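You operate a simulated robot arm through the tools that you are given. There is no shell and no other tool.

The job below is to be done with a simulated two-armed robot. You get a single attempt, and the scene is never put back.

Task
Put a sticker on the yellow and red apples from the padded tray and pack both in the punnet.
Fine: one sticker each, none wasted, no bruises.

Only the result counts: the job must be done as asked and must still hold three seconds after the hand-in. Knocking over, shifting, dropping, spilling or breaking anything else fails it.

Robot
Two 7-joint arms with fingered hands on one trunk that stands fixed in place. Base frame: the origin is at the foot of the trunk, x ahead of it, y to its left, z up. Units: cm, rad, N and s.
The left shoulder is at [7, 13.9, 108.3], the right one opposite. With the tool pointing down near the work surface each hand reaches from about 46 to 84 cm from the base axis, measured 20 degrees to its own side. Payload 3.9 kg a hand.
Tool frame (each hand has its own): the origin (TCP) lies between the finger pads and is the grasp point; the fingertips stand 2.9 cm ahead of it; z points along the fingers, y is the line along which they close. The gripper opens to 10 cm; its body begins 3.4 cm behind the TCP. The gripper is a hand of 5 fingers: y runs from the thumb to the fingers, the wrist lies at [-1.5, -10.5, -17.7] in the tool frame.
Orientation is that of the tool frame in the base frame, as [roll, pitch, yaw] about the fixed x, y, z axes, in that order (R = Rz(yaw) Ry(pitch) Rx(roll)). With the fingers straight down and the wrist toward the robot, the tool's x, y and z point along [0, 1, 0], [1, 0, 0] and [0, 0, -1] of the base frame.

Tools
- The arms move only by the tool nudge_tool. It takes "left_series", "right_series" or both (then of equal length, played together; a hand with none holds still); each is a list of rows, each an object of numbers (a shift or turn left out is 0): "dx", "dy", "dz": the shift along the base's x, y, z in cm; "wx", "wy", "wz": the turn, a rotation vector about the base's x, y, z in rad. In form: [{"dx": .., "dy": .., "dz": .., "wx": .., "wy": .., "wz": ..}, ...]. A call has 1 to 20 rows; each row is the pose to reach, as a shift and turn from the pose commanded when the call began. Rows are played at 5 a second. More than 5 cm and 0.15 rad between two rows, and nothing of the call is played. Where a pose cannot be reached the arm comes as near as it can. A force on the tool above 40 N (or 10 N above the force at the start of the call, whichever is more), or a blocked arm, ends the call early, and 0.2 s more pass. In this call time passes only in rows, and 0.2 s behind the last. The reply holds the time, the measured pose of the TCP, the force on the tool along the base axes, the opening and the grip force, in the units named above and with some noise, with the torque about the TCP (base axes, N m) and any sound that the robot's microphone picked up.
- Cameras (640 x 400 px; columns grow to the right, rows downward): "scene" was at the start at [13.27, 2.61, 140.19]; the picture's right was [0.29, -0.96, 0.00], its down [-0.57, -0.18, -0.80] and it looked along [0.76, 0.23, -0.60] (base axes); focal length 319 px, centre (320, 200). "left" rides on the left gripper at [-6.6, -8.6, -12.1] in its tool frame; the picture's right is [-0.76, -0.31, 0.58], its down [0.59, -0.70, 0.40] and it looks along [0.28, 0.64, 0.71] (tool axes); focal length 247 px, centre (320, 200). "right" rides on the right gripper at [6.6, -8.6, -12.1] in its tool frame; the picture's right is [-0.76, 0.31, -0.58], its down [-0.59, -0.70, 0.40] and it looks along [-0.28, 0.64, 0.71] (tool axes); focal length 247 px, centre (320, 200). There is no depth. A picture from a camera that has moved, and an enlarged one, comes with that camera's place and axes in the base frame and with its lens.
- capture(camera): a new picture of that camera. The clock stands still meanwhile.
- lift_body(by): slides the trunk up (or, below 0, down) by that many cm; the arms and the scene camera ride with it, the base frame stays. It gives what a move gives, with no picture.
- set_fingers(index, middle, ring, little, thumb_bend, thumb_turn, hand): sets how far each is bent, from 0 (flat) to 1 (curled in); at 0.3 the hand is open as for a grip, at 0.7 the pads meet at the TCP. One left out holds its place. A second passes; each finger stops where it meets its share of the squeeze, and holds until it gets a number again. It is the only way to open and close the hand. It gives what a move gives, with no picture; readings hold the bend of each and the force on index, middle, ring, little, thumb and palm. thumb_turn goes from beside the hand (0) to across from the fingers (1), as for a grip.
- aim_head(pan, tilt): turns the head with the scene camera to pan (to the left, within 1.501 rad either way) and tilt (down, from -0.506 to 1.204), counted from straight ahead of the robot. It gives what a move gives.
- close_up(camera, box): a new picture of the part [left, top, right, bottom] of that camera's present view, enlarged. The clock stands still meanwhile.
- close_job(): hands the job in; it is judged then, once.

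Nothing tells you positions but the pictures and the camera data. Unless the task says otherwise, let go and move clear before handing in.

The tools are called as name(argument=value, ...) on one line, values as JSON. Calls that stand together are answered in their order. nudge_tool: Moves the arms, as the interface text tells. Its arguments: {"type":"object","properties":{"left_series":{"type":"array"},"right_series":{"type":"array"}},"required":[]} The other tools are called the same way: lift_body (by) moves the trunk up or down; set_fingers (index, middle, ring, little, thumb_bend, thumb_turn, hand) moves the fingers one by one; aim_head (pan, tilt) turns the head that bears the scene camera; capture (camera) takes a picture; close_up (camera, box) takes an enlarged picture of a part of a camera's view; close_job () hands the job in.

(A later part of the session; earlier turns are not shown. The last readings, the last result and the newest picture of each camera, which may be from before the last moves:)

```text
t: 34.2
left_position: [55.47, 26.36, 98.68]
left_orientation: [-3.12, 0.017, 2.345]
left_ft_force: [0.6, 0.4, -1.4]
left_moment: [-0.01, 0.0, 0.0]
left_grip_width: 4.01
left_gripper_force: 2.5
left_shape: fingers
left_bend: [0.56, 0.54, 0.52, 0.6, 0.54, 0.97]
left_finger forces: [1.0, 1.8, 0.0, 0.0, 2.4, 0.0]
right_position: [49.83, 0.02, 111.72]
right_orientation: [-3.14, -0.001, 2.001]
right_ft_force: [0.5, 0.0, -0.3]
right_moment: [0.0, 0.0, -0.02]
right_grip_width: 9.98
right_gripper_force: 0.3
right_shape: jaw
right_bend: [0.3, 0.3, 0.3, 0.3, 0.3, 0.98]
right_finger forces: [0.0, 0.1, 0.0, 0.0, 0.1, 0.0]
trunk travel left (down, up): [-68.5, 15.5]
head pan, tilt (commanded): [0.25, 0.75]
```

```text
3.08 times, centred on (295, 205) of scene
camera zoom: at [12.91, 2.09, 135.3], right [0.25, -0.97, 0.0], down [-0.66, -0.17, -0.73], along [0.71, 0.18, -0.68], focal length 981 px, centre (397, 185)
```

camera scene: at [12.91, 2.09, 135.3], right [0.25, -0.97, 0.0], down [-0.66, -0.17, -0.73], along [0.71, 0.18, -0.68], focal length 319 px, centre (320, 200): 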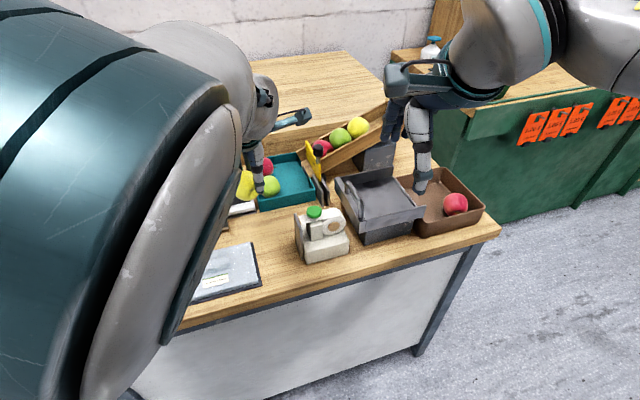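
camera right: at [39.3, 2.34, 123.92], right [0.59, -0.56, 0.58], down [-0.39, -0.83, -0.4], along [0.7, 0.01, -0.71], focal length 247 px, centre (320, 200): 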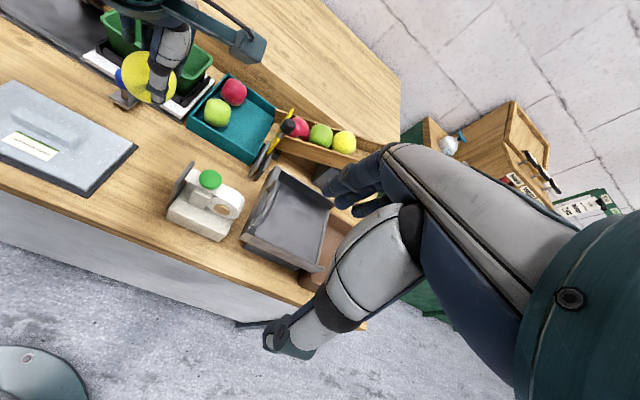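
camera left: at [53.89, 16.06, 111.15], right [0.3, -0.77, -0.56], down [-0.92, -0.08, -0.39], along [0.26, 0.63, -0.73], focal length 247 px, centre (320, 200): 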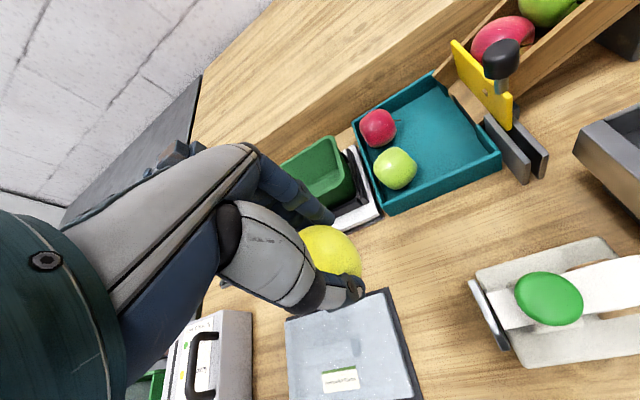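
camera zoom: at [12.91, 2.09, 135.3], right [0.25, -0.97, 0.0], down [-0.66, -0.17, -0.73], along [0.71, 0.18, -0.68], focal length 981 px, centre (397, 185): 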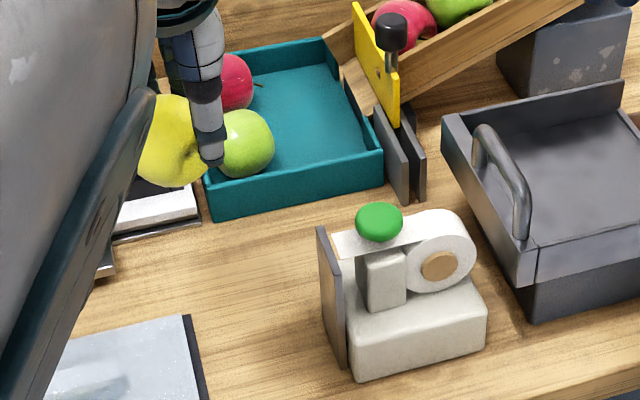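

The yellow apple is firmly held; its centre is at about tool (1.1, -0.9, 2.0) with a radius near 2.95 cm. I'll square the hand to the dispenser plate and bring the apple to a spot about 3 cm short of it.

nudge_tool(left_series=[{"dx": -0.5, "dy": -0.8, "dz": -1.5, "wz": -0.06}, {"dx": -1.1, "dy": -1.7, "dz": -3, "wz": -0.12}, {"dx": -1.7, "dy": -2.6, "dz": -4.5, "wz": -0.18}, {"dx": -2.3, "dy": -3.5, "dz": -6, "wz": -0.25}, {"dx": -2.8, "dy": -4.3, "dz": -7.5, "wz": -0.25}, {"dx": -2.8, "dy": -4.3, "dz": -9.0, "wz": -0.25}])

capture(camera="left")

close_up(camera="right", box=[80, 60, 260, 260])

close_up(camera="scene", box=[225, 140, 365, 280])

```text
t: 35.6
left_position: [52.99, 21.27, 90.48]
left_orientation: [-3.138, 0.025, 2.08]
left_ft_force: [0.1, 0.9, -1.0]
left_moment: [-0.04, 0.0, 0.01]
left_grip_width: 4.05
left_gripper_force: 2.6
left_shape: fingers
left_bend: [0.56, 0.54, 0.52, 0.6, 0.54, 0.97]
left_finger forces: [1.2, 1.8, 0.1, 0.0, 2.4, 0.0]
right_position: [49.94, -0.05, 111.8]
right_orientation: [3.141, -0.002, 2.001]
right_ft_force: [-1.1, -0.1, 0.4]
right_moment: [0.0, -0.02, -0.01]
right_grip_width: 9.98
right_gripper_force: 0.1
right_shape: jaw
right_bend: [0.3, 0.3, 0.3, 0.3, 0.3, 0.98]
right_finger forces: [0.0, 0.0, 0.0, 0.1, 0.1, 0.1]
trunk travel left (down, up): [-68.5, 15.5]
head pan, tilt (commanded): [0.25, 0.75]
```

```text
taken
camera left: at [48.57, 11.75, 102.8], right [0.11, -0.82, -0.56], down [-0.9, 0.16, -0.41], along [0.43, 0.54, -0.72], focal length 247 px, centre (320, 200)
```

left: 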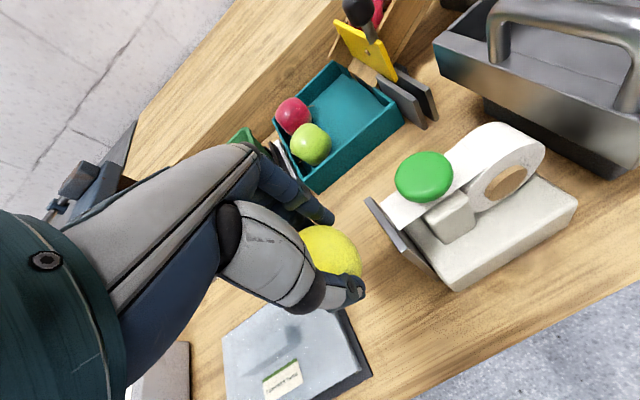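

```text
2.00 times, centred on (170, 160) of right
camera zoom: at [39.43, 2.38, 123.88], right [0.59, -0.56, 0.58], down [-0.39, -0.83, -0.4], along [0.7, 0.01, -0.71], focal length 494 px, centre (620, 280)
```

zoom: 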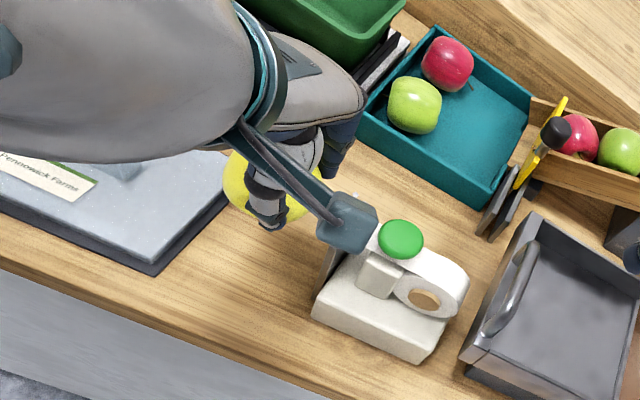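

```text
2.86 times, centred on (295, 210) of scene
camera zoom: at [13.04, 2.12, 135.29], right [0.25, -0.97, 0.0], down [-0.66, -0.17, -0.73], along [0.71, 0.18, -0.68], focal length 911 px, centre (391, 171)
```

zoom: 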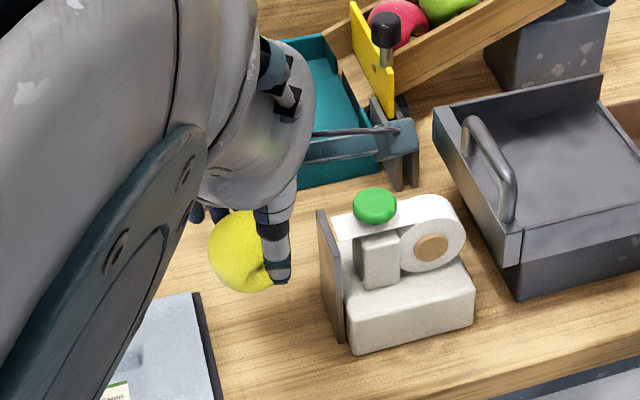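

nudge_tool(left_series=[{"dz": 0}, {"dz": 0}])

close_up(camera="left", box=[280, 110, 480, 310])

close_up(camera="scene", box=[265, 190, 345, 270])

```text
t: 36.2
left_position: [52.92, 21.48, 90.29]
left_orientation: [-3.136, 0.022, 2.083]
left_ft_force: [0.2, -0.4, -1.4]
left_moment: [0.0, 0.01, -0.01]
left_grip_width: 4.03
left_gripper_force: 2.2
left_shape: fingers
left_bend: [0.56, 0.54, 0.52, 0.6, 0.54, 0.97]
left_finger forces: [1.1, 1.8, 0.0, 0.1, 2.3, 0.1]
right_position: [49.9, 0.01, 111.69]
right_orientation: [-3.141, 0.0, 2.003]
right_ft_force: [-0.5, -0.3, 0.3]
right_moment: [0.03, 0.04, -0.01]
right_grip_width: 9.97
right_gripper_force: 0.0
right_shape: jaw
right_bend: [0.3, 0.3, 0.3, 0.3, 0.3, 0.98]
right_finger forces: [0.0, 0.0, 0.0, 0.0, 0.1, 0.0]
trunk travel left (down, up): [-68.5, 15.5]
head pan, tilt (commanded): [0.25, 0.75]
```

```text
2.00 times, centred on (380, 210) of left
camera zoom: at [48.58, 11.92, 102.67], right [0.11, -0.82, -0.56], down [-0.9, 0.16, -0.41], along [0.42, 0.55, -0.72], focal length 494 px, centre (200, 180)
```

zoom: 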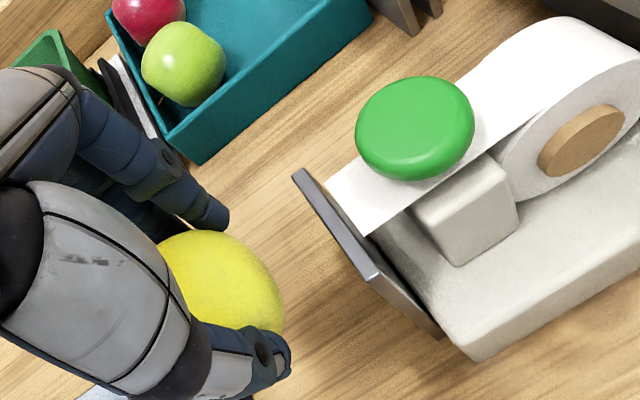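

```text
5.00 times, centred on (305, 230) of scene
camera zoom: at [13.0, 2.11, 135.29], right [0.25, -0.97, 0.0], down [-0.66, -0.17, -0.73], along [0.71, 0.18, -0.68], focal length 1594 px, centre (395, 50)
```

zoom: 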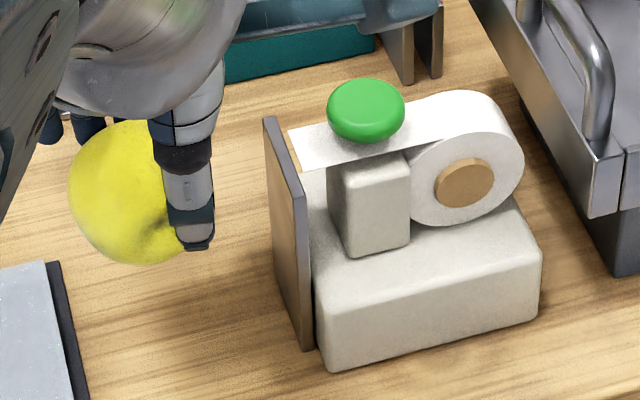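

Both cameras agree: the apple is about 2.7 cm off the plate and centred on it. Before making contact I'll shape the right hand into a pointing finger (index out, the rest curled) for the button.

set_fingers(hand="right", index=0.3, middle=0.9, ring=0.9, little=0.9)

set_fingers(hand="right", thumb_bend=0.6)

capture(camera="right")

capture(camera="scene")

```text
t: 37.2
left_position: [52.88, 21.68, 90.12]
left_orientation: [-3.131, 0.021, 2.084]
left_ft_force: [0.4, 0.6, -1.1]
left_moment: [0.0, -0.01, -0.05]
left_grip_width: 4.04
left_gripper_force: 2.8
left_shape: fingers
left_bend: [0.56, 0.54, 0.52, 0.6, 0.54, 0.97]
left_finger forces: [1.1, 1.7, 0.0, 0.0, 2.4, 0.0]
right_position: [49.98, 0.08, 111.76]
right_orientation: [3.141, 0.001, 2.002]
right_ft_force: [0.0, 0.8, -0.5]
right_moment: [-0.01, -0.01, 0.0]
right_grip_width: 9.85
right_gripper_force: 0.0
right_shape: fingers
right_bend: [0.3, 0.9, 0.9, 0.9, 0.3, 0.98]
right_finger forces: [0.1, 0.0, 0.0, 0.0, 0.0, 0.1]
trunk travel left (down, up): [-68.5, 15.5]
head pan, tilt (commanded): [0.25, 0.75]
```

```text
t: 38.2
left_position: [52.79, 21.62, 89.96]
left_orientation: [-3.13, 0.019, 2.086]
left_ft_force: [0.2, 0.5, -0.3]
left_moment: [0.0, -0.01, 0.0]
left_grip_width: 4.01
left_gripper_force: 2.2
left_shape: fingers
left_bend: [0.56, 0.54, 0.52, 0.6, 0.54, 0.97]
left_finger forces: [1.1, 1.7, 0.0, 0.0, 2.4, 0.1]
right_position: [49.95, 0.12, 111.85]
right_orientation: [-3.142, 0.002, 2.002]
right_ft_force: [-0.6, 0.5, -0.1]
right_moment: [0.03, 0.0, 0.03]
right_grip_width: 6.18
right_gripper_force: 0.1
right_shape: fingers
right_bend: [0.3, 0.9, 0.9, 0.9, 0.6, 0.98]
right_finger forces: [0.0, 0.1, 0.0, 0.1, 0.0, 0.0]
trunk travel left (down, up): [-68.5, 15.5]
head pan, tilt (commanded): [0.25, 0.75]
```

```text
taken
camera right: at [39.39, 2.36, 123.89], right [0.59, -0.56, 0.58], down [-0.39, -0.83, -0.4], along [0.7, 0.01, -0.71], focal length 247 px, centre (320, 200)
```

right: 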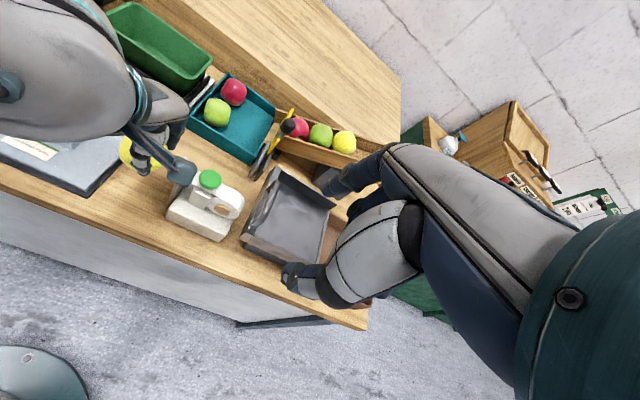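

```text
taken
camera scene: at [13.0, 2.1, 135.29], right [0.25, -0.97, 0.0], down [-0.66, -0.17, -0.73], along [0.71, 0.18, -0.68], focal length 319 px, centre (320, 200)
```

scene: 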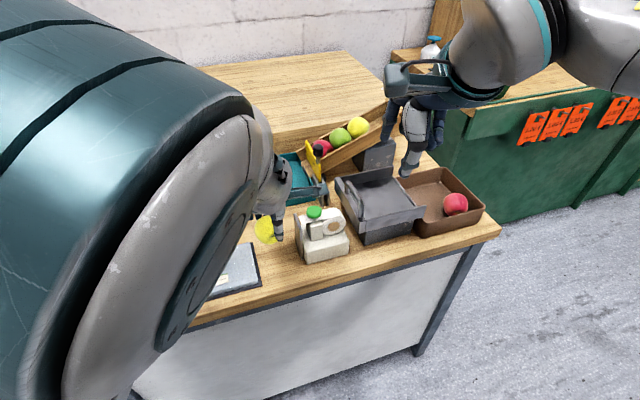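

close_up(camera="right", box=[260, 130, 440, 320])

close_up(camera="scene", box=[370, 40, 480, 190])

```text
2.11 times, centred on (350, 225) of right
camera zoom: at [39.39, 2.36, 123.89], right [0.59, -0.56, 0.58], down [-0.39, -0.83, -0.4], along [0.7, 0.01, -0.71], focal length 520 px, centre (257, 147)
```

zoom: 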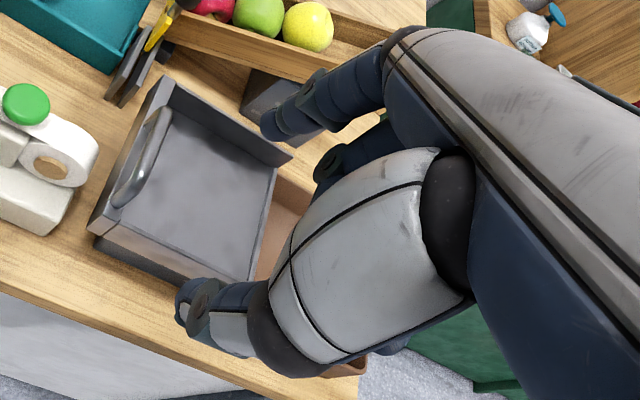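

```text
2.67 times, centred on (425, 115) of scene
camera zoom: at [13.0, 2.1, 135.29], right [0.25, -0.97, 0.0], down [-0.66, -0.17, -0.73], along [0.71, 0.18, -0.68], focal length 850 px, centre (40, 427)
```

zoom: 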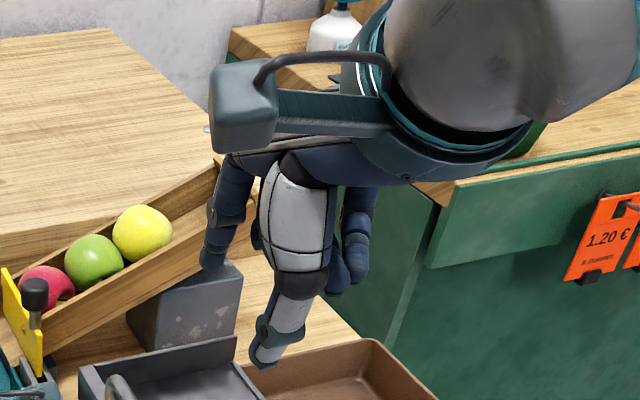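

The index tip sits at about tool (0.5, 6.2, 2.9), but the thumb hangs as low as the index tip. I'll try turning the thumb aside so it won't touch the dispenser.

set_fingers(hand="right", thumb_bend=0.9)

close_up(camera="scene", box=[370, 40, 480, 190])

close_up(camera="right", box=[260, 130, 440, 320])

set_fingers(hand="right", thumb_bend=0.3, thumb_turn=0.0)

close_up(camera="scene", box=[370, 40, 480, 190])

close_up(camera="right", box=[260, 130, 440, 320])

```text
t: 39.2
left_position: [52.85, 21.6, 89.93]
left_orientation: [-3.131, 0.02, 2.085]
left_ft_force: [0.7, -1.0, -0.5]
left_moment: [0.02, 0.0, 0.01]
left_grip_width: 4.0
left_gripper_force: 2.7
left_shape: fingers
left_bend: [0.56, 0.54, 0.52, 0.6, 0.54, 0.97]
left_finger forces: [1.2, 1.7, 0.0, 0.0, 2.5, 0.0]
right_position: [49.97, 0.07, 111.74]
right_orientation: [3.14, -0.001, 2.002]
right_ft_force: [0.3, 0.1, 0.0]
right_moment: [-0.04, 0.01, -0.01]
right_grip_width: 2.3
right_gripper_force: 0.0
right_shape: fingers
right_bend: [0.3, 0.9, 0.9, 0.9, 0.9, 0.97]
right_finger forces: [0.0, 0.0, 0.0, 0.0, 0.0, 0.1]
trunk travel left (down, up): [-68.5, 15.5]
head pan, tilt (commanded): [0.25, 0.75]
```

```text
2.67 times, centred on (425, 115) of scene
camera zoom: at [13.0, 2.1, 135.29], right [0.25, -0.97, 0.0], down [-0.66, -0.17, -0.73], along [0.71, 0.18, -0.68], focal length 850 px, centre (40, 427)
```

zoom: 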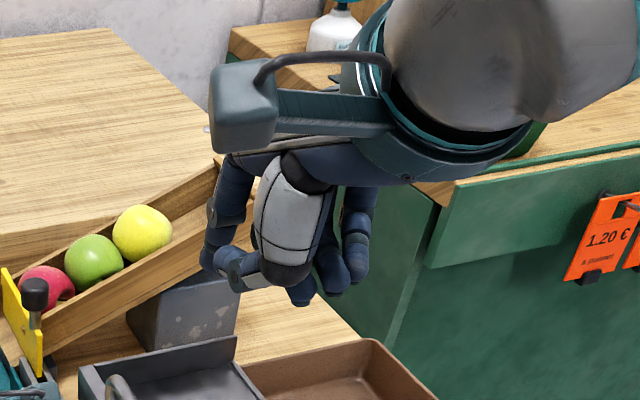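

```text
2.11 times, centred on (350, 225) of right
camera zoom: at [39.39, 2.36, 123.89], right [0.59, -0.56, 0.58], down [-0.39, -0.83, -0.4], along [0.7, 0.01, -0.71], focal length 520 px, centre (257, 147)
```

zoom: 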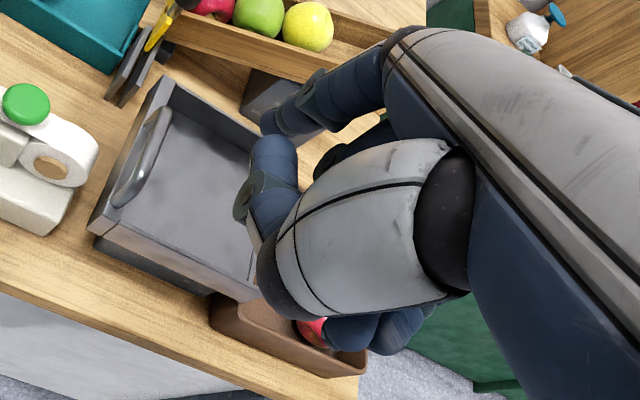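

```text
t: 40.2
left_position: [52.85, 21.63, 90.01]
left_orientation: [-3.129, 0.021, 2.084]
left_ft_force: [-0.5, 0.6, -1.0]
left_moment: [0.0, 0.02, 0.01]
left_grip_width: 4.02
left_gripper_force: 3.2
left_shape: fingers
left_bend: [0.56, 0.54, 0.52, 0.6, 0.54, 0.97]
left_finger forces: [1.1, 1.6, 0.0, 0.0, 2.4, 0.0]
right_position: [49.83, 0.0, 111.72]
right_orientation: [3.141, 0.0, 2.002]
right_ft_force: [-0.3, 0.7, 0.6]
right_moment: [0.0, 0.0, 0.0]
right_grip_width: 13.63
right_gripper_force: 0.0
right_shape: fingers
right_bend: [0.3, 0.9, 0.9, 0.9, 0.3, 0.0]
right_finger forces: [0.0, 0.0, 0.0, 0.0, 0.1, 0.1]
trunk travel left (down, up): [-68.5, 15.5]
head pan, tilt (commanded): [0.25, 0.75]
```

```text
2.67 times, centred on (425, 115) of scene
camera zoom: at [13.0, 2.1, 135.29], right [0.25, -0.97, 0.0], down [-0.66, -0.17, -0.73], along [0.71, 0.18, -0.68], focal length 850 px, centre (40, 427)
```

zoom: 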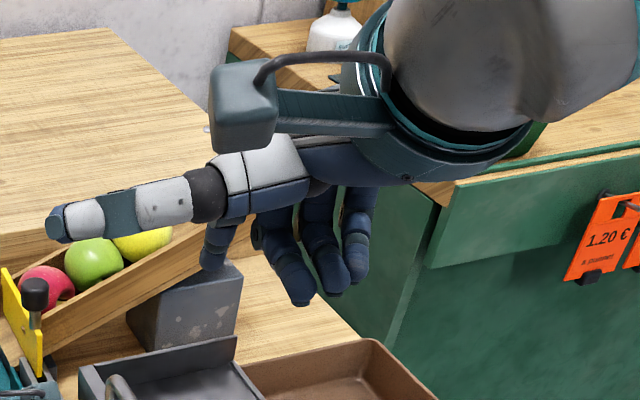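

```text
2.11 times, centred on (350, 225) of right
camera zoom: at [39.39, 2.36, 123.89], right [0.59, -0.56, 0.58], down [-0.39, -0.83, -0.4], along [0.7, 0.01, -0.71], focal length 520 px, centre (257, 147)
```

zoom: 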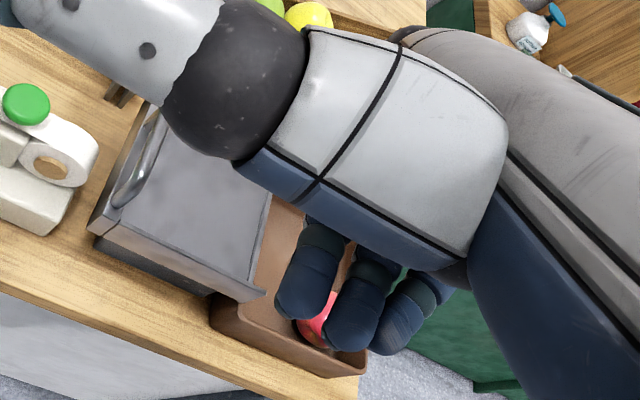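

Thumb bent to 0.9 and turned across was compact and high, so I'll use that. Next I'll move the apple to within about half a centimetre of the plate and lower it a little.

set_fingers(hand="right", thumb_bend=0.9, thumb_turn=0.98)

nudge_tool(left_series=[{"dz": -0.75}, {"dz": -1.5}, {"dx": 0.35, "dy": -0.6, "dz": -1.5}, {"dx": 0.7, "dy": -1.2, "dz": -1.5}, {"dx": 1.0, "dy": -1.72, "dz": -1.5}, {"dx": 1.0, "dy": -1.72, "dz": -1.5}])

close_up(camera="left", box=[280, 110, 480, 310])

close_up(camera="scene", box=[265, 190, 345, 270])

```text
t: 41.2
left_position: [52.91, 21.6, 90.03]
left_orientation: [-3.129, 0.019, 2.085]
left_ft_force: [0.4, -0.6, -0.7]
left_moment: [0.02, 0.01, 0.01]
left_grip_width: 4.04
left_gripper_force: 2.7
left_shape: fingers
left_bend: [0.56, 0.54, 0.52, 0.6, 0.54, 0.97]
left_finger forces: [1.0, 1.7, 0.0, 0.0, 2.4, 0.0]
right_position: [49.91, -0.01, 111.81]
right_orientation: [3.141, -0.001, 2.002]
right_ft_force: [0.2, -0.6, 0.7]
right_moment: [0.04, 0.03, 0.01]
right_grip_width: 2.28
right_gripper_force: 0.1
right_shape: fingers
right_bend: [0.3, 0.9, 0.9, 0.9, 0.9, 1.0]
right_finger forces: [0.0, 0.0, 0.1, 0.0, 0.1, 0.1]
trunk travel left (down, up): [-68.5, 15.5]
head pan, tilt (commanded): [0.25, 0.75]
```

```text
t: 42.6
left_position: [54.11, 19.91, 88.99]
left_orientation: [-3.129, 0.034, 2.09]
left_ft_force: [-0.8, 0.1, -0.9]
left_moment: [-0.02, -0.01, 0.03]
left_grip_width: 4.04
left_gripper_force: 2.2
left_shape: fingers
left_bend: [0.56, 0.54, 0.52, 0.6, 0.54, 0.97]
left_finger forces: [1.0, 1.7, 0.1, 0.1, 2.5, 0.0]
right_position: [49.99, 0.0, 111.82]
right_orientation: [3.139, -0.001, 2.002]
right_ft_force: [-0.5, -0.3, -0.1]
right_moment: [0.0, 0.0, 0.0]
right_grip_width: 2.29
right_gripper_force: 0.0
right_shape: fingers
right_bend: [0.3, 0.9, 0.9, 0.9, 0.9, 1.0]
right_finger forces: [0.0, 0.0, 0.1, 0.0, 0.0, 0.0]
trunk travel left (down, up): [-68.5, 15.5]
head pan, tilt (commanded): [0.25, 0.75]
```

```text
2.00 times, centred on (380, 210) of left
camera zoom: at [49.66, 10.43, 101.43], right [0.11, -0.83, -0.55], down [-0.9, 0.15, -0.41], along [0.42, 0.54, -0.73], focal length 494 px, centre (200, 180)
```

zoom: 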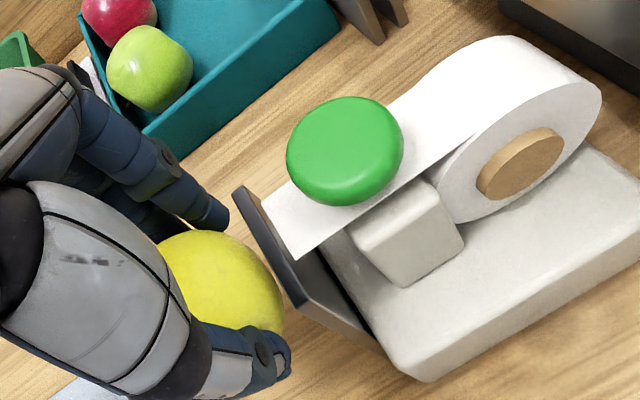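

```text
5.00 times, centred on (305, 230) of scene
camera zoom: at [12.99, 2.1, 135.29], right [0.25, -0.97, 0.0], down [-0.66, -0.17, -0.73], along [0.71, 0.18, -0.68], focal length 1594 px, centre (395, 50)
```

zoom: 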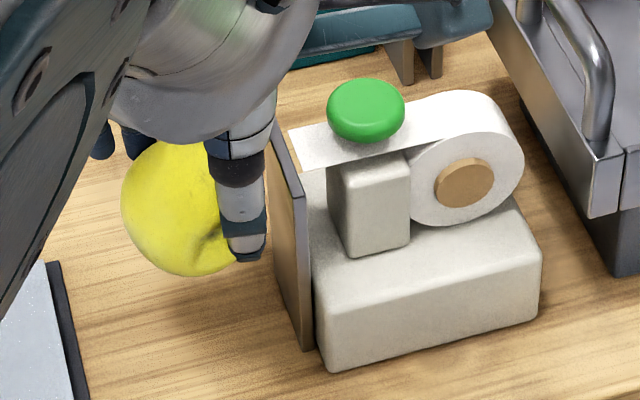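

The apple is about half a centimetre from the plate. I'll ease it in with small, slow steps and let the arm settle after each.

nudge_tool(left_series=[{"dx": 0.05, "dy": -0.08}, {"dx": 0.1, "dy": -0.16}, {"dx": 0.13, "dy": -0.22}, {"dx": 0.13, "dy": -0.22}, {"dx": 0.13, "dy": -0.22}, {"dx": 0.13, "dy": -0.22}, {"dx": 0.13, "dy": -0.22}])

close_up(camera="left", box=[280, 150, 400, 290])

close_up(camera="scene", box=[275, 200, 335, 260])

```text
t: 44.2
left_position: [54.04, 19.76, 88.56]
left_orientation: [-3.123, 0.034, 2.092]
left_ft_force: [-0.8, 0.5, 0.2]
left_moment: [0.02, -0.01, -0.02]
left_grip_width: 4.01
left_gripper_force: 2.6
left_shape: fingers
left_bend: [0.56, 0.54, 0.52, 0.6, 0.54, 0.97]
left_finger forces: [1.0, 1.7, 0.1, 0.1, 2.3, 0.0]
right_position: [49.83, 0.09, 111.71]
right_orientation: [-3.141, 0.0, 2.002]
right_ft_force: [0.3, 0.6, -0.2]
right_moment: [0.03, 0.01, -0.01]
right_grip_width: 2.28
right_gripper_force: 0.2
right_shape: fingers
right_bend: [0.3, 0.9, 0.9, 0.9, 0.9, 1.0]
right_finger forces: [0.0, 0.0, 0.0, 0.0, 0.1, 0.1]
trunk travel left (down, up): [-68.5, 15.5]
head pan, tilt (commanded): [0.25, 0.75]
```

```text
2.86 times, centred on (340, 220) of left
camera zoom: at [49.78, 10.2, 101.18], right [0.11, -0.83, -0.55], down [-0.9, 0.15, -0.41], along [0.42, 0.54, -0.73], focal length 706 px, centre (263, 143)
```

zoom: 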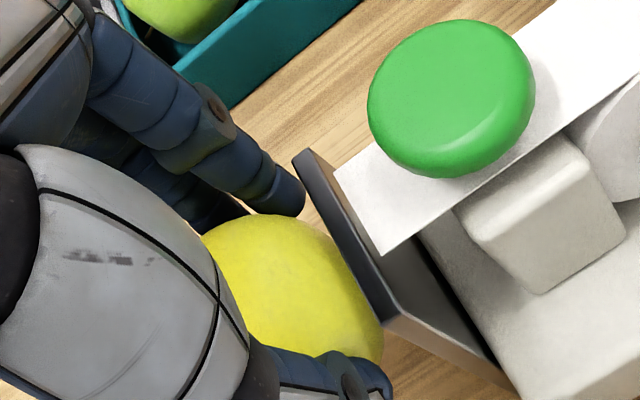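

```text
6.67 times, centred on (305, 230) of scene
camera zoom: at [13.0, 2.1, 135.29], right [0.25, -0.97, 0.0], down [-0.66, -0.17, -0.73], along [0.71, 0.18, -0.68], focal length 2126 px, centre (420, 0)
```

zoom: 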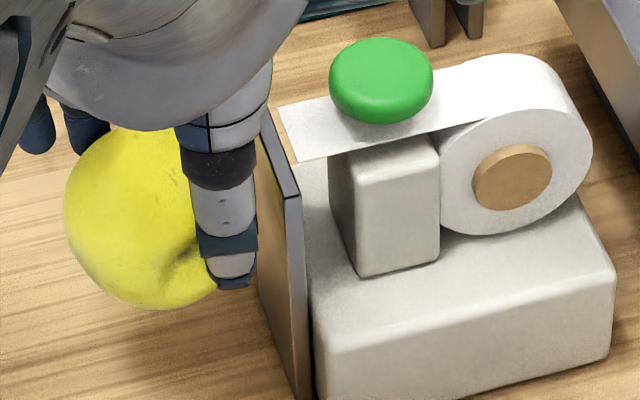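

nudge_tool(left_series=[{"dx": 0.04, "dy": -0.065}, {"dx": 0.075, "dy": -0.13}, {"dx": 0.075, "dy": -0.13}, {"dx": 0.075, "dy": -0.13}, {"dx": 0.075, "dy": -0.13}])

nudge_tool(left_series=[{"dz": 0}])

nudge_tool(left_series=[{"dz": 0}])

close_up(camera="scene", box=[275, 200, 335, 260])

```text
t: 45.4
left_position: [54.2, 19.47, 88.54]
left_orientation: [-3.122, 0.034, 2.092]
left_ft_force: [0.5, 0.1, -0.8]
left_moment: [0.0, -0.03, 0.02]
left_grip_width: 4.03
left_gripper_force: 1.8
left_shape: fingers
left_bend: [0.56, 0.54, 0.52, 0.6, 0.54, 0.97]
left_finger forces: [1.0, 1.7, 0.0, 0.1, 2.4, 0.1]
right_position: [50.01, 0.02, 111.87]
right_orientation: [-3.141, -0.001, 2.002]
right_ft_force: [-0.2, 1.1, -0.1]
right_moment: [0.0, 0.0, -0.01]
right_grip_width: 2.27
right_gripper_force: 0.0
right_shape: fingers
right_bend: [0.3, 0.9, 0.9, 0.9, 0.9, 1.0]
right_finger forces: [0.0, 0.0, 0.0, 0.0, 0.0, 0.1]
trunk travel left (down, up): [-68.5, 15.5]
head pan, tilt (commanded): [0.25, 0.75]
```

```text
t: 45.8
left_position: [54.12, 19.62, 88.69]
left_orientation: [-3.121, 0.035, 2.092]
left_ft_force: [0.5, 0.1, -1.8]
left_moment: [-0.02, 0.01, -0.04]
left_grip_width: 3.99
left_gripper_force: 2.2
left_shape: fingers
left_bend: [0.56, 0.54, 0.52, 0.6, 0.54, 0.97]
left_finger forces: [1.0, 1.8, 0.1, 0.0, 2.4, 0.0]
right_position: [49.89, 0.03, 111.74]
right_orientation: [-3.141, -0.001, 2.001]
right_ft_force: [0.7, 0.3, 0.4]
right_moment: [0.03, 0.02, 0.02]
right_grip_width: 2.29
right_gripper_force: 0.0
right_shape: fingers
right_bend: [0.3, 0.9, 0.9, 0.9, 0.9, 1.0]
right_finger forces: [0.1, 0.0, 0.0, 0.0, 0.1, 0.1]
trunk travel left (down, up): [-68.5, 15.5]
head pan, tilt (commanded): [0.25, 0.75]
```

```text
t: 46.2
left_position: [54.13, 19.59, 88.65]
left_orientation: [-3.122, 0.035, 2.091]
left_ft_force: [-0.5, 0.5, -0.9]
left_moment: [0.02, -0.03, 0.01]
left_grip_width: 4.02
left_gripper_force: 2.8
left_shape: fingers
left_bend: [0.56, 0.54, 0.52, 0.6, 0.54, 0.97]
left_finger forces: [1.0, 1.6, 0.0, 0.0, 2.4, 0.0]
right_position: [49.78, -0.05, 111.75]
right_orientation: [-3.141, -0.001, 2.002]
right_ft_force: [-0.2, -0.4, 0.2]
right_moment: [0.01, 0.01, 0.02]
right_grip_width: 2.28
right_gripper_force: 0.0
right_shape: fingers
right_bend: [0.3, 0.9, 0.9, 0.9, 0.9, 1.0]
right_finger forces: [0.0, 0.1, 0.0, 0.0, 0.0, 0.1]
trunk travel left (down, up): [-68.5, 15.5]
head pan, tilt (commanded): [0.25, 0.75]
```

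```text
6.67 times, centred on (305, 230) of scene
camera zoom: at [13.0, 2.1, 135.29], right [0.25, -0.97, 0.0], down [-0.66, -0.17, -0.73], along [0.71, 0.18, -0.68], focal length 2126 px, centre (420, 0)
```

zoom: 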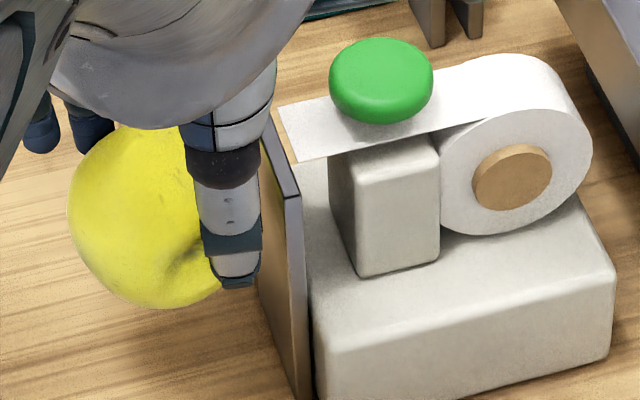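

No contact yet; the scene view suggests about half a centimetre remains. Continuing in small steps.

nudge_tool(left_series=[{"dx": 0.06, "dy": -0.1}, {"dx": 0.12, "dy": -0.2}, {"dx": 0.17, "dy": -0.29}, {"dx": 0.17, "dy": -0.29}, {"dx": 0.17, "dy": -0.29}, {"dx": 0.17, "dy": -0.29}])

nudge_tool(left_series=[{"dz": 0}])

close_up(camera="scene", box=[275, 200, 335, 260])

close_up(camera="left", box=[280, 150, 400, 290])

```text
t: 47.6
left_position: [54.18, 19.2, 88.64]
left_orientation: [-3.123, 0.034, 2.09]
left_ft_force: [0.2, -0.4, -1.2]
left_moment: [0.02, 0.0, -0.01]
left_grip_width: 4.03
left_gripper_force: 2.9
left_shape: fingers
left_bend: [0.56, 0.54, 0.52, 0.6, 0.54, 0.97]
left_finger forces: [1.0, 1.7, 0.0, 0.0, 2.4, 0.0]
right_position: [49.89, -0.0, 111.84]
right_orientation: [-3.141, -0.001, 2.002]
right_ft_force: [0.2, -0.6, -0.1]
right_moment: [-0.01, 0.0, -0.04]
right_grip_width: 2.25
right_gripper_force: 0.0
right_shape: fingers
right_bend: [0.3, 0.9, 0.9, 0.9, 0.9, 1.0]
right_finger forces: [0.1, 0.1, 0.1, 0.0, 0.0, 0.1]
trunk travel left (down, up): [-68.5, 15.5]
head pan, tilt (commanded): [0.25, 0.75]
```

```text
t: 48.0
left_position: [54.37, 19.24, 88.57]
left_orientation: [-3.122, 0.034, 2.091]
left_ft_force: [-0.4, -0.2, -1.1]
left_moment: [-0.02, 0.01, 0.01]
left_grip_width: 4.03
left_gripper_force: 1.9
left_shape: fingers
left_bend: [0.56, 0.54, 0.52, 0.6, 0.54, 0.97]
left_finger forces: [1.0, 1.8, 0.0, 0.0, 2.3, 0.0]
right_position: [49.83, 0.05, 111.82]
right_orientation: [3.141, 0.0, 2.002]
right_ft_force: [0.8, -0.1, -0.5]
right_moment: [0.03, 0.01, 0.0]
right_grip_width: 2.28
right_gripper_force: 0.1
right_shape: fingers
right_bend: [0.3, 0.9, 0.9, 0.9, 0.9, 1.0]
right_finger forces: [0.0, 0.1, 0.1, 0.0, 0.1, 0.0]
trunk travel left (down, up): [-68.5, 15.5]
head pan, tilt (commanded): [0.25, 0.75]
```

```text
6.67 times, centred on (305, 230) of scene
camera zoom: at [13.0, 2.11, 135.29], right [0.25, -0.97, 0.0], down [-0.66, -0.17, -0.73], along [0.71, 0.18, -0.68], focal length 2126 px, centre (420, 0)
```

zoom: 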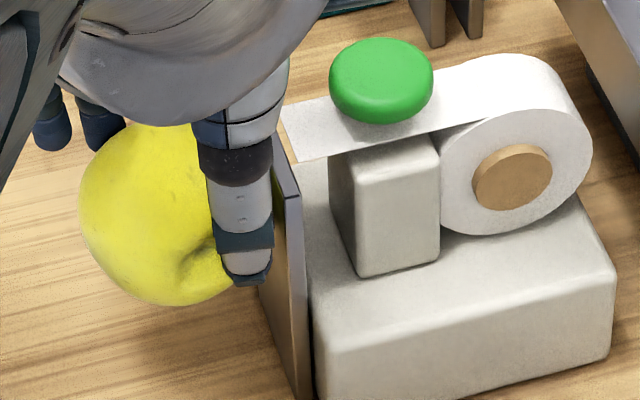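

```text
2.86 times, centred on (340, 220) of left
camera zoom: at [50.05, 9.81, 101.17], right [0.11, -0.83, -0.54], down [-0.9, 0.14, -0.4], along [0.42, 0.54, -0.73], focal length 706 px, centre (263, 143)
```

zoom: 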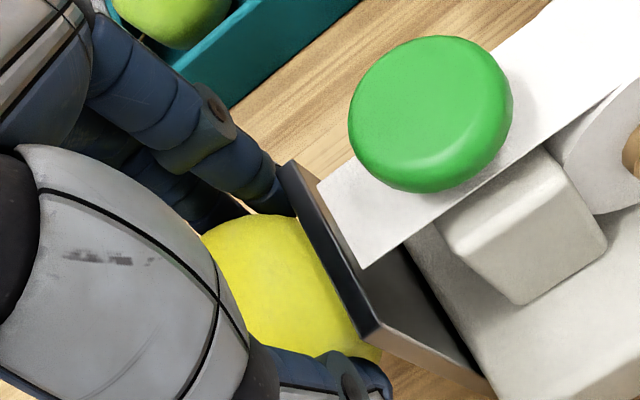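

nudge_tool(left_series=[{"dx": 0.05, "dy": -0.085}, {"dx": 0.1, "dy": -0.17}, {"dx": 0.1, "dy": -0.17}, {"dx": 0.1, "dy": -0.17}, {"dx": 0.1, "dy": -0.17}])

nudge_tool(left_series=[{"dz": 0}])

close_up(camera="scene", box=[275, 200, 335, 260])

close_up(camera="left", box=[280, 150, 400, 290])

```text
t: 49.2
left_position: [54.34, 19.15, 88.65]
left_orientation: [-3.12, 0.034, 2.093]
left_ft_force: [-0.3, 1.1, -1.1]
left_moment: [0.04, -0.01, 0.01]
left_grip_width: 3.98
left_gripper_force: 2.9
left_shape: fingers
left_bend: [0.56, 0.54, 0.52, 0.6, 0.54, 0.98]
left_finger forces: [0.6, 2.3, 0.1, 0.0, 1.9, 0.0]
right_position: [49.85, -0.02, 111.72]
right_orientation: [-3.141, 0.0, 2.001]
right_ft_force: [0.6, 0.4, 0.3]
right_moment: [0.01, 0.05, 0.0]
right_grip_width: 2.24
right_gripper_force: 0.1
right_shape: fingers
right_bend: [0.3, 0.9, 0.9, 0.9, 0.9, 1.0]
right_finger forces: [0.1, 0.1, 0.1, 0.0, 0.1, 0.1]
trunk travel left (down, up): [-68.5, 15.5]
head pan, tilt (commanded): [0.25, 0.75]
```

```text
t: 49.6
left_position: [54.33, 19.15, 88.55]
left_orientation: [-3.121, 0.036, 2.092]
left_ft_force: [0.0, 1.6, -0.7]
left_moment: [0.03, -0.01, -0.03]
left_grip_width: 3.98
left_gripper_force: 2.2
left_shape: fingers
left_bend: [0.56, 0.54, 0.52, 0.6, 0.54, 0.98]
left_finger forces: [0.6, 2.3, 0.0, 0.0, 1.9, 0.1]
right_position: [49.96, 0.05, 111.8]
right_orientation: [-3.141, 0.0, 2.003]
right_ft_force: [-0.2, 1.2, 0.1]
right_moment: [-0.01, 0.0, 0.01]
right_grip_width: 2.26
right_gripper_force: 0.1
right_shape: fingers
right_bend: [0.3, 0.9, 0.9, 0.9, 0.9, 1.0]
right_finger forces: [0.0, 0.1, 0.0, 0.0, 0.0, 0.0]
trunk travel left (down, up): [-68.5, 15.5]
head pan, tilt (commanded): [0.25, 0.75]
```

```text
6.67 times, centred on (305, 230) of scene
camera zoom: at [12.99, 2.13, 135.29], right [0.25, -0.97, 0.0], down [-0.66, -0.17, -0.73], along [0.71, 0.18, -0.68], focal length 2126 px, centre (420, 0)
```

zoom: 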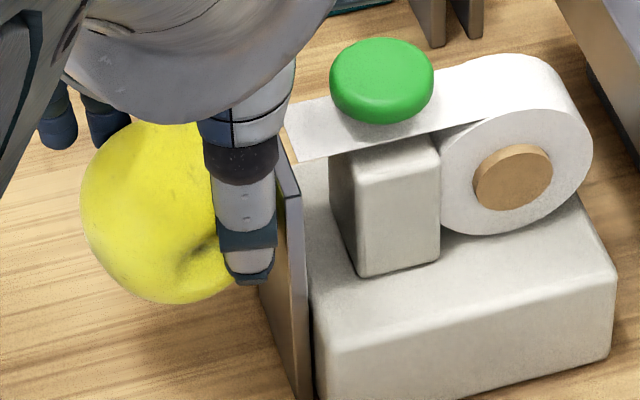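

```text
2.86 times, centred on (340, 220) of left
camera zoom: at [50.14, 9.66, 101.18], right [0.11, -0.83, -0.54], down [-0.9, 0.14, -0.4], along [0.42, 0.54, -0.74], focal length 706 px, centre (263, 143)
```

zoom: 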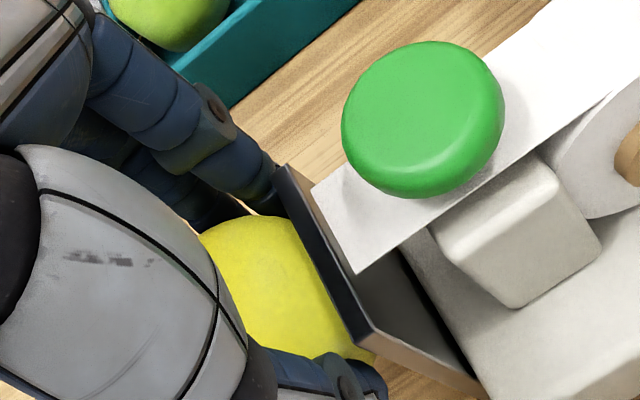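

The apple now touches the plate with about 1.5 N, and nothing was dispensed by the contact alone. Now I'll swing the right hand round, staying high, so that its index finger hovers over the green button.

nudge_tool(right_series=[{"dx": 0.8, "dy": 0.7, "wz": 0.13}, {"dx": 1.6, "dy": 1.4, "wz": 0.26}, {"dx": 2.4, "dy": 2.1, "wz": 0.39}, {"dx": 3.2, "dy": 2.8, "wz": 0.52}, {"dx": 4.0, "dy": 3.5, "wz": 0.65}, {"dx": 4.8, "dy": 4.2, "wz": 0.78}, {"dx": 5.6, "dy": 4.9, "wz": 0.91}, {"dx": 6.4, "dy": 5.7, "wz": 1.04}, {"dx": 7.3, "dy": 6.5, "wz": 1.17}, {"dx": 8.3, "dy": 7.5, "wz": 1.31}, {"dx": 9.2, "dy": 8.6, "wz": 1.45}])

capture(camera="scene")

capture(camera="right")

capture(camera="left")

```text
t: 52.1
left_position: [52.36, 19.98, 88.03]
left_orientation: [-3.099, 0.033, 2.111]
left_ft_force: [-0.5, 0.1, 0.4]
left_moment: [-0.05, -0.06, -0.01]
left_grip_width: 3.45
left_gripper_force: 0.1
left_shape: fingers
left_bend: [0.57, 0.56, 0.52, 0.6, 0.56, 0.98]
left_finger forces: [0.0, 0.2, 0.0, 0.0, 0.0, 0.0]
right_position: [42.39, 14.79, 112.03]
right_orientation: [2.727, 0.079, 2.719]
right_ft_force: [24.6, 1.6, 13.0]
right_moment: [-0.08, 0.37, -0.08]
right_grip_width: 2.26
right_gripper_force: 0.2
right_shape: fingers
right_bend: [0.29, 0.89, 0.9, 0.9, 0.95, 1.0]
right_finger forces: [0.0, 0.1, 0.1, 0.0, 0.0, 0.0]
right hand out of reach, approached as far as the arm can: row 2, 3, 4, 5, 6, 7, 8, 9, 10, 11
trunk travel left (down, up): [-68.5, 15.5]
head pan, tilt (commanded): [0.25, 0.75]
stopped in row 11 (right hand): the force on the tool passed its limit at 205 N (the readings are from after the stop); the commanded pose is now the measured one
```

```text
taken
camera scene: at [11.99, 2.66, 135.4], right [0.25, -0.97, 0.01], down [-0.65, -0.17, -0.74], along [0.71, 0.18, -0.68], focal length 319 px, centre (320, 200)
```

scene: 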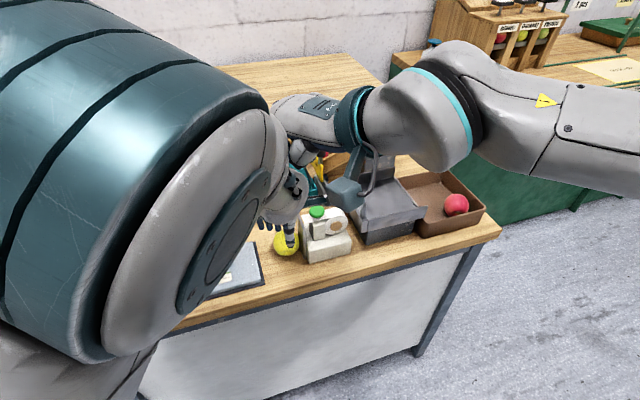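

```text
taken
camera right: at [30.56, 6.1, 119.08], right [0.66, -0.25, 0.71], down [0.38, -0.7, -0.6], along [0.65, 0.67, -0.37], focal length 247 px, centre (320, 200)
```

right: 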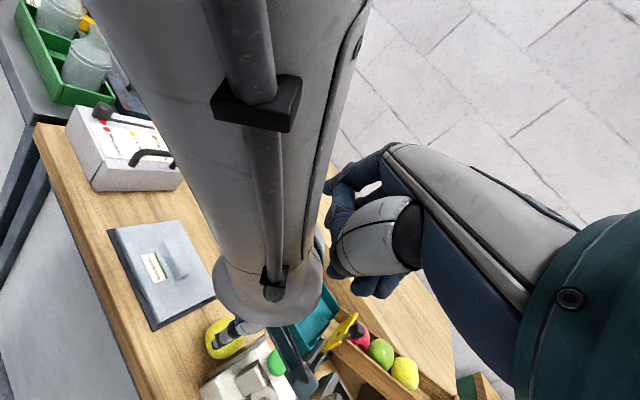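

```text
taken
camera left: at [48.61, 10.58, 100.69], right [0.11, -0.84, -0.54], down [-0.91, 0.13, -0.39], along [0.39, 0.54, -0.75], focal length 247 px, centre (320, 200)
```

left: 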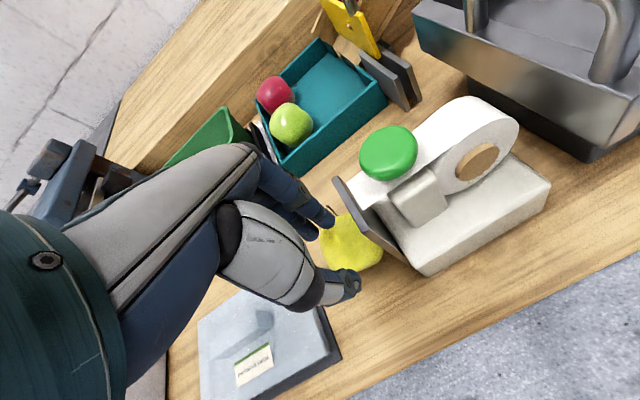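

The right arm couldn't hold that wrist turn. It drifted into the left arm and disturbed the grip, which is a serious slip. I'll look carefully at where the yellow apple is before moving anything.

close_up(camera="left", box=[260, 160, 460, 320])

close_up(camera="scene", box=[240, 190, 360, 280])

close_up(camera="right", box=[180, 280, 440, 400])

```text
2.50 times, centred on (360, 240) of left
camera zoom: at [48.61, 10.58, 100.69], right [0.11, -0.84, -0.54], down [-0.91, 0.13, -0.39], along [0.39, 0.54, -0.75], focal length 617 px, centre (220, 100)
```

zoom: 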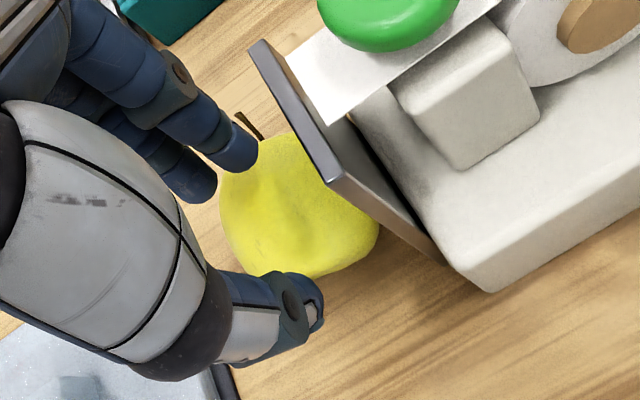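

```text
4.44 times, centred on (300, 235) of scene
camera zoom: at [11.99, 2.66, 135.4], right [0.25, -0.97, 0.01], down [-0.65, -0.17, -0.74], along [0.71, 0.18, -0.68], focal length 1417 px, centre (409, 44)
```

zoom: 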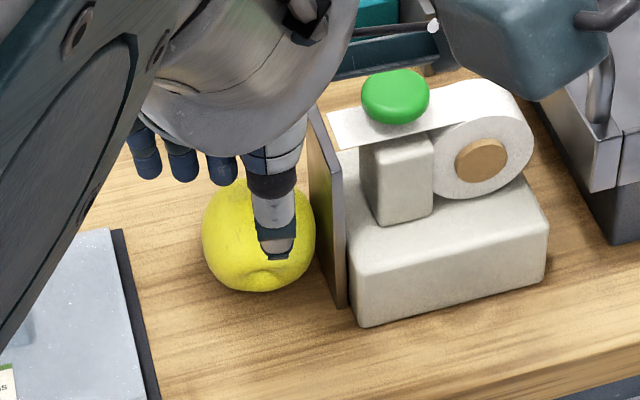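

```text
2.46 times, centred on (310, 340) of right
camera zoom: at [30.56, 6.1, 119.08], right [0.66, -0.25, 0.71], down [0.38, -0.7, -0.6], along [0.65, 0.67, -0.37], focal length 608 px, centre (345, -145)
```

zoom: 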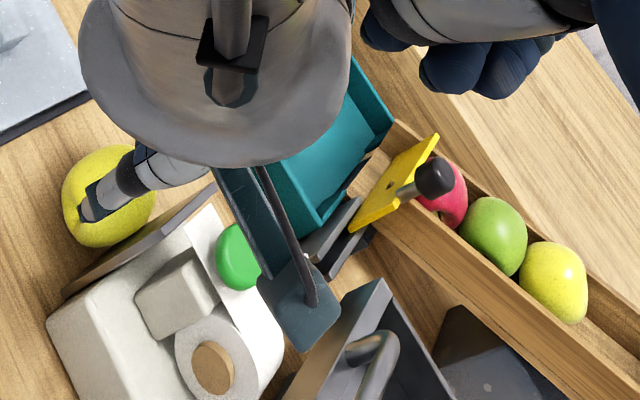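

The yellow apple has slipped out and now stands on the bench against the plate's foot. I won't hide that: it fell about 5 cm. First I'll back the right arm off the left one, up and away, unwinding its rotation.

nudge_tool(right_series=[{"dx": 0.6, "dy": -0.3, "dz": 1.2}, {"dx": 1.2, "dy": -1, "dz": 2.4}, {"dx": 2, "dy": -3, "dz": 3.4, "wx": -0.0367, "wy": 0.0532, "wz": -0.1084}, {"dx": 3, "dy": -5.5, "dz": 4, "wx": -0.0734, "wy": 0.1064, "wz": -0.2167}, {"dx": 4, "dy": -8, "dz": 4, "wx": -0.1126, "wy": 0.1632, "wz": -0.3323}, {"dx": 5, "dy": -10.5, "dz": 3.5, "wx": -0.1518, "wy": 0.2199, "wz": -0.4479}, {"dx": 6, "dy": -12.5, "dz": 3, "wx": -0.1909, "wy": 0.2767, "wz": -0.5635}, {"dx": 7, "dy": -14, "dz": 2.5, "wx": -0.2203, "wy": 0.3192, "wz": -0.6502}, {"dx": 7.6, "dy": -14.8, "dz": 2, "wx": -0.2448, "wy": 0.3547, "wz": -0.7224}])

capture(camera="scene")

capture(camera="left")

capture(camera="right")

```text
t: 54.1
left_position: [53.23, 19.66, 87.61]
left_orientation: [-3.096, 0.024, 2.107]
left_ft_force: [0.2, -0.5, 0.1]
left_moment: [0.02, 0.0, -0.01]
left_grip_width: 3.41
left_gripper_force: 0.0
left_shape: fingers
left_bend: [0.57, 0.56, 0.52, 0.6, 0.56, 0.98]
left_finger forces: [0.2, 0.0, 0.1, 0.0, 0.1, 0.0]
right_position: [50.34, -0.31, 113.41]
right_orientation: [-3.133, -0.015, 2.001]
right_ft_force: [0.0, -0.4, 0.6]
right_moment: [0.0, 0.01, -0.04]
right_grip_width: 2.27
right_gripper_force: 0.0
right_shape: fingers
right_bend: [0.3, 0.9, 0.9, 0.9, 0.9, 1.0]
right_finger forces: [0.1, 0.0, 0.1, 0.0, 0.0, 0.1]
right hand out of reach, approached as far as the arm can: row 2
trunk travel left (down, up): [-68.5, 15.5]
head pan, tilt (commanded): [0.25, 0.75]
```

```text
taken
camera scene: at [12.98, 2.14, 135.29], right [0.25, -0.97, 0.0], down [-0.66, -0.17, -0.73], along [0.71, 0.18, -0.68], focal length 319 px, centre (320, 200)
```

scene: 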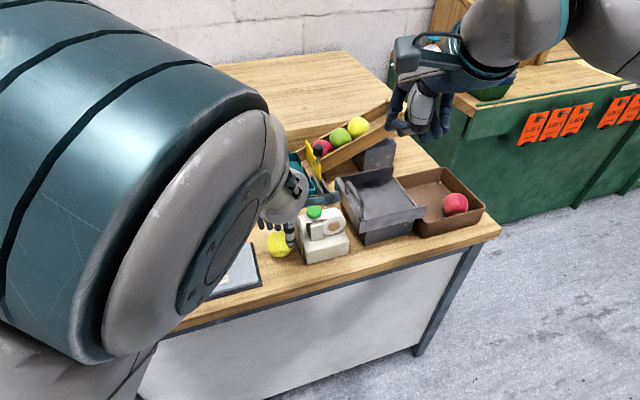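

```text
taken
camera left: at [49.4, 10.16, 100.39], right [0.11, -0.83, -0.54], down [-0.92, 0.13, -0.38], along [0.39, 0.54, -0.75], focal length 247 px, centre (320, 200)
```

left: 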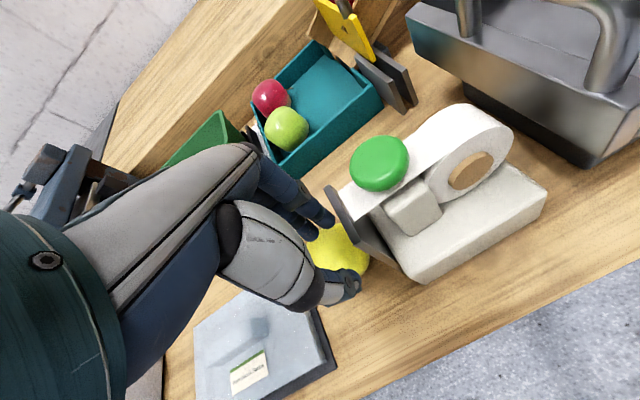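

```text
taken
camera right: at [40.0, 1.93, 125.62], right [0.6, -0.57, 0.56], down [-0.4, -0.82, -0.4], along [0.69, 0.02, -0.72], focal length 247 px, centre (320, 200)
```

right: 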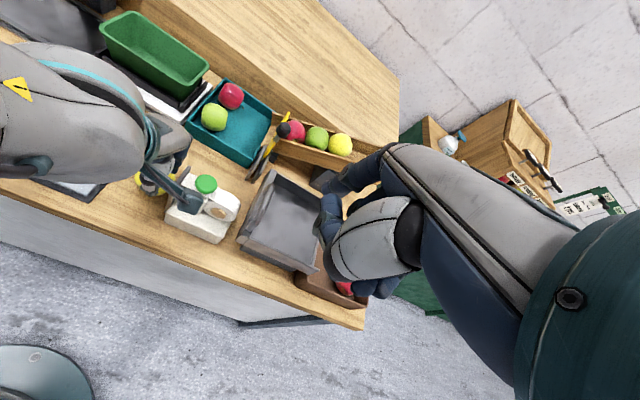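

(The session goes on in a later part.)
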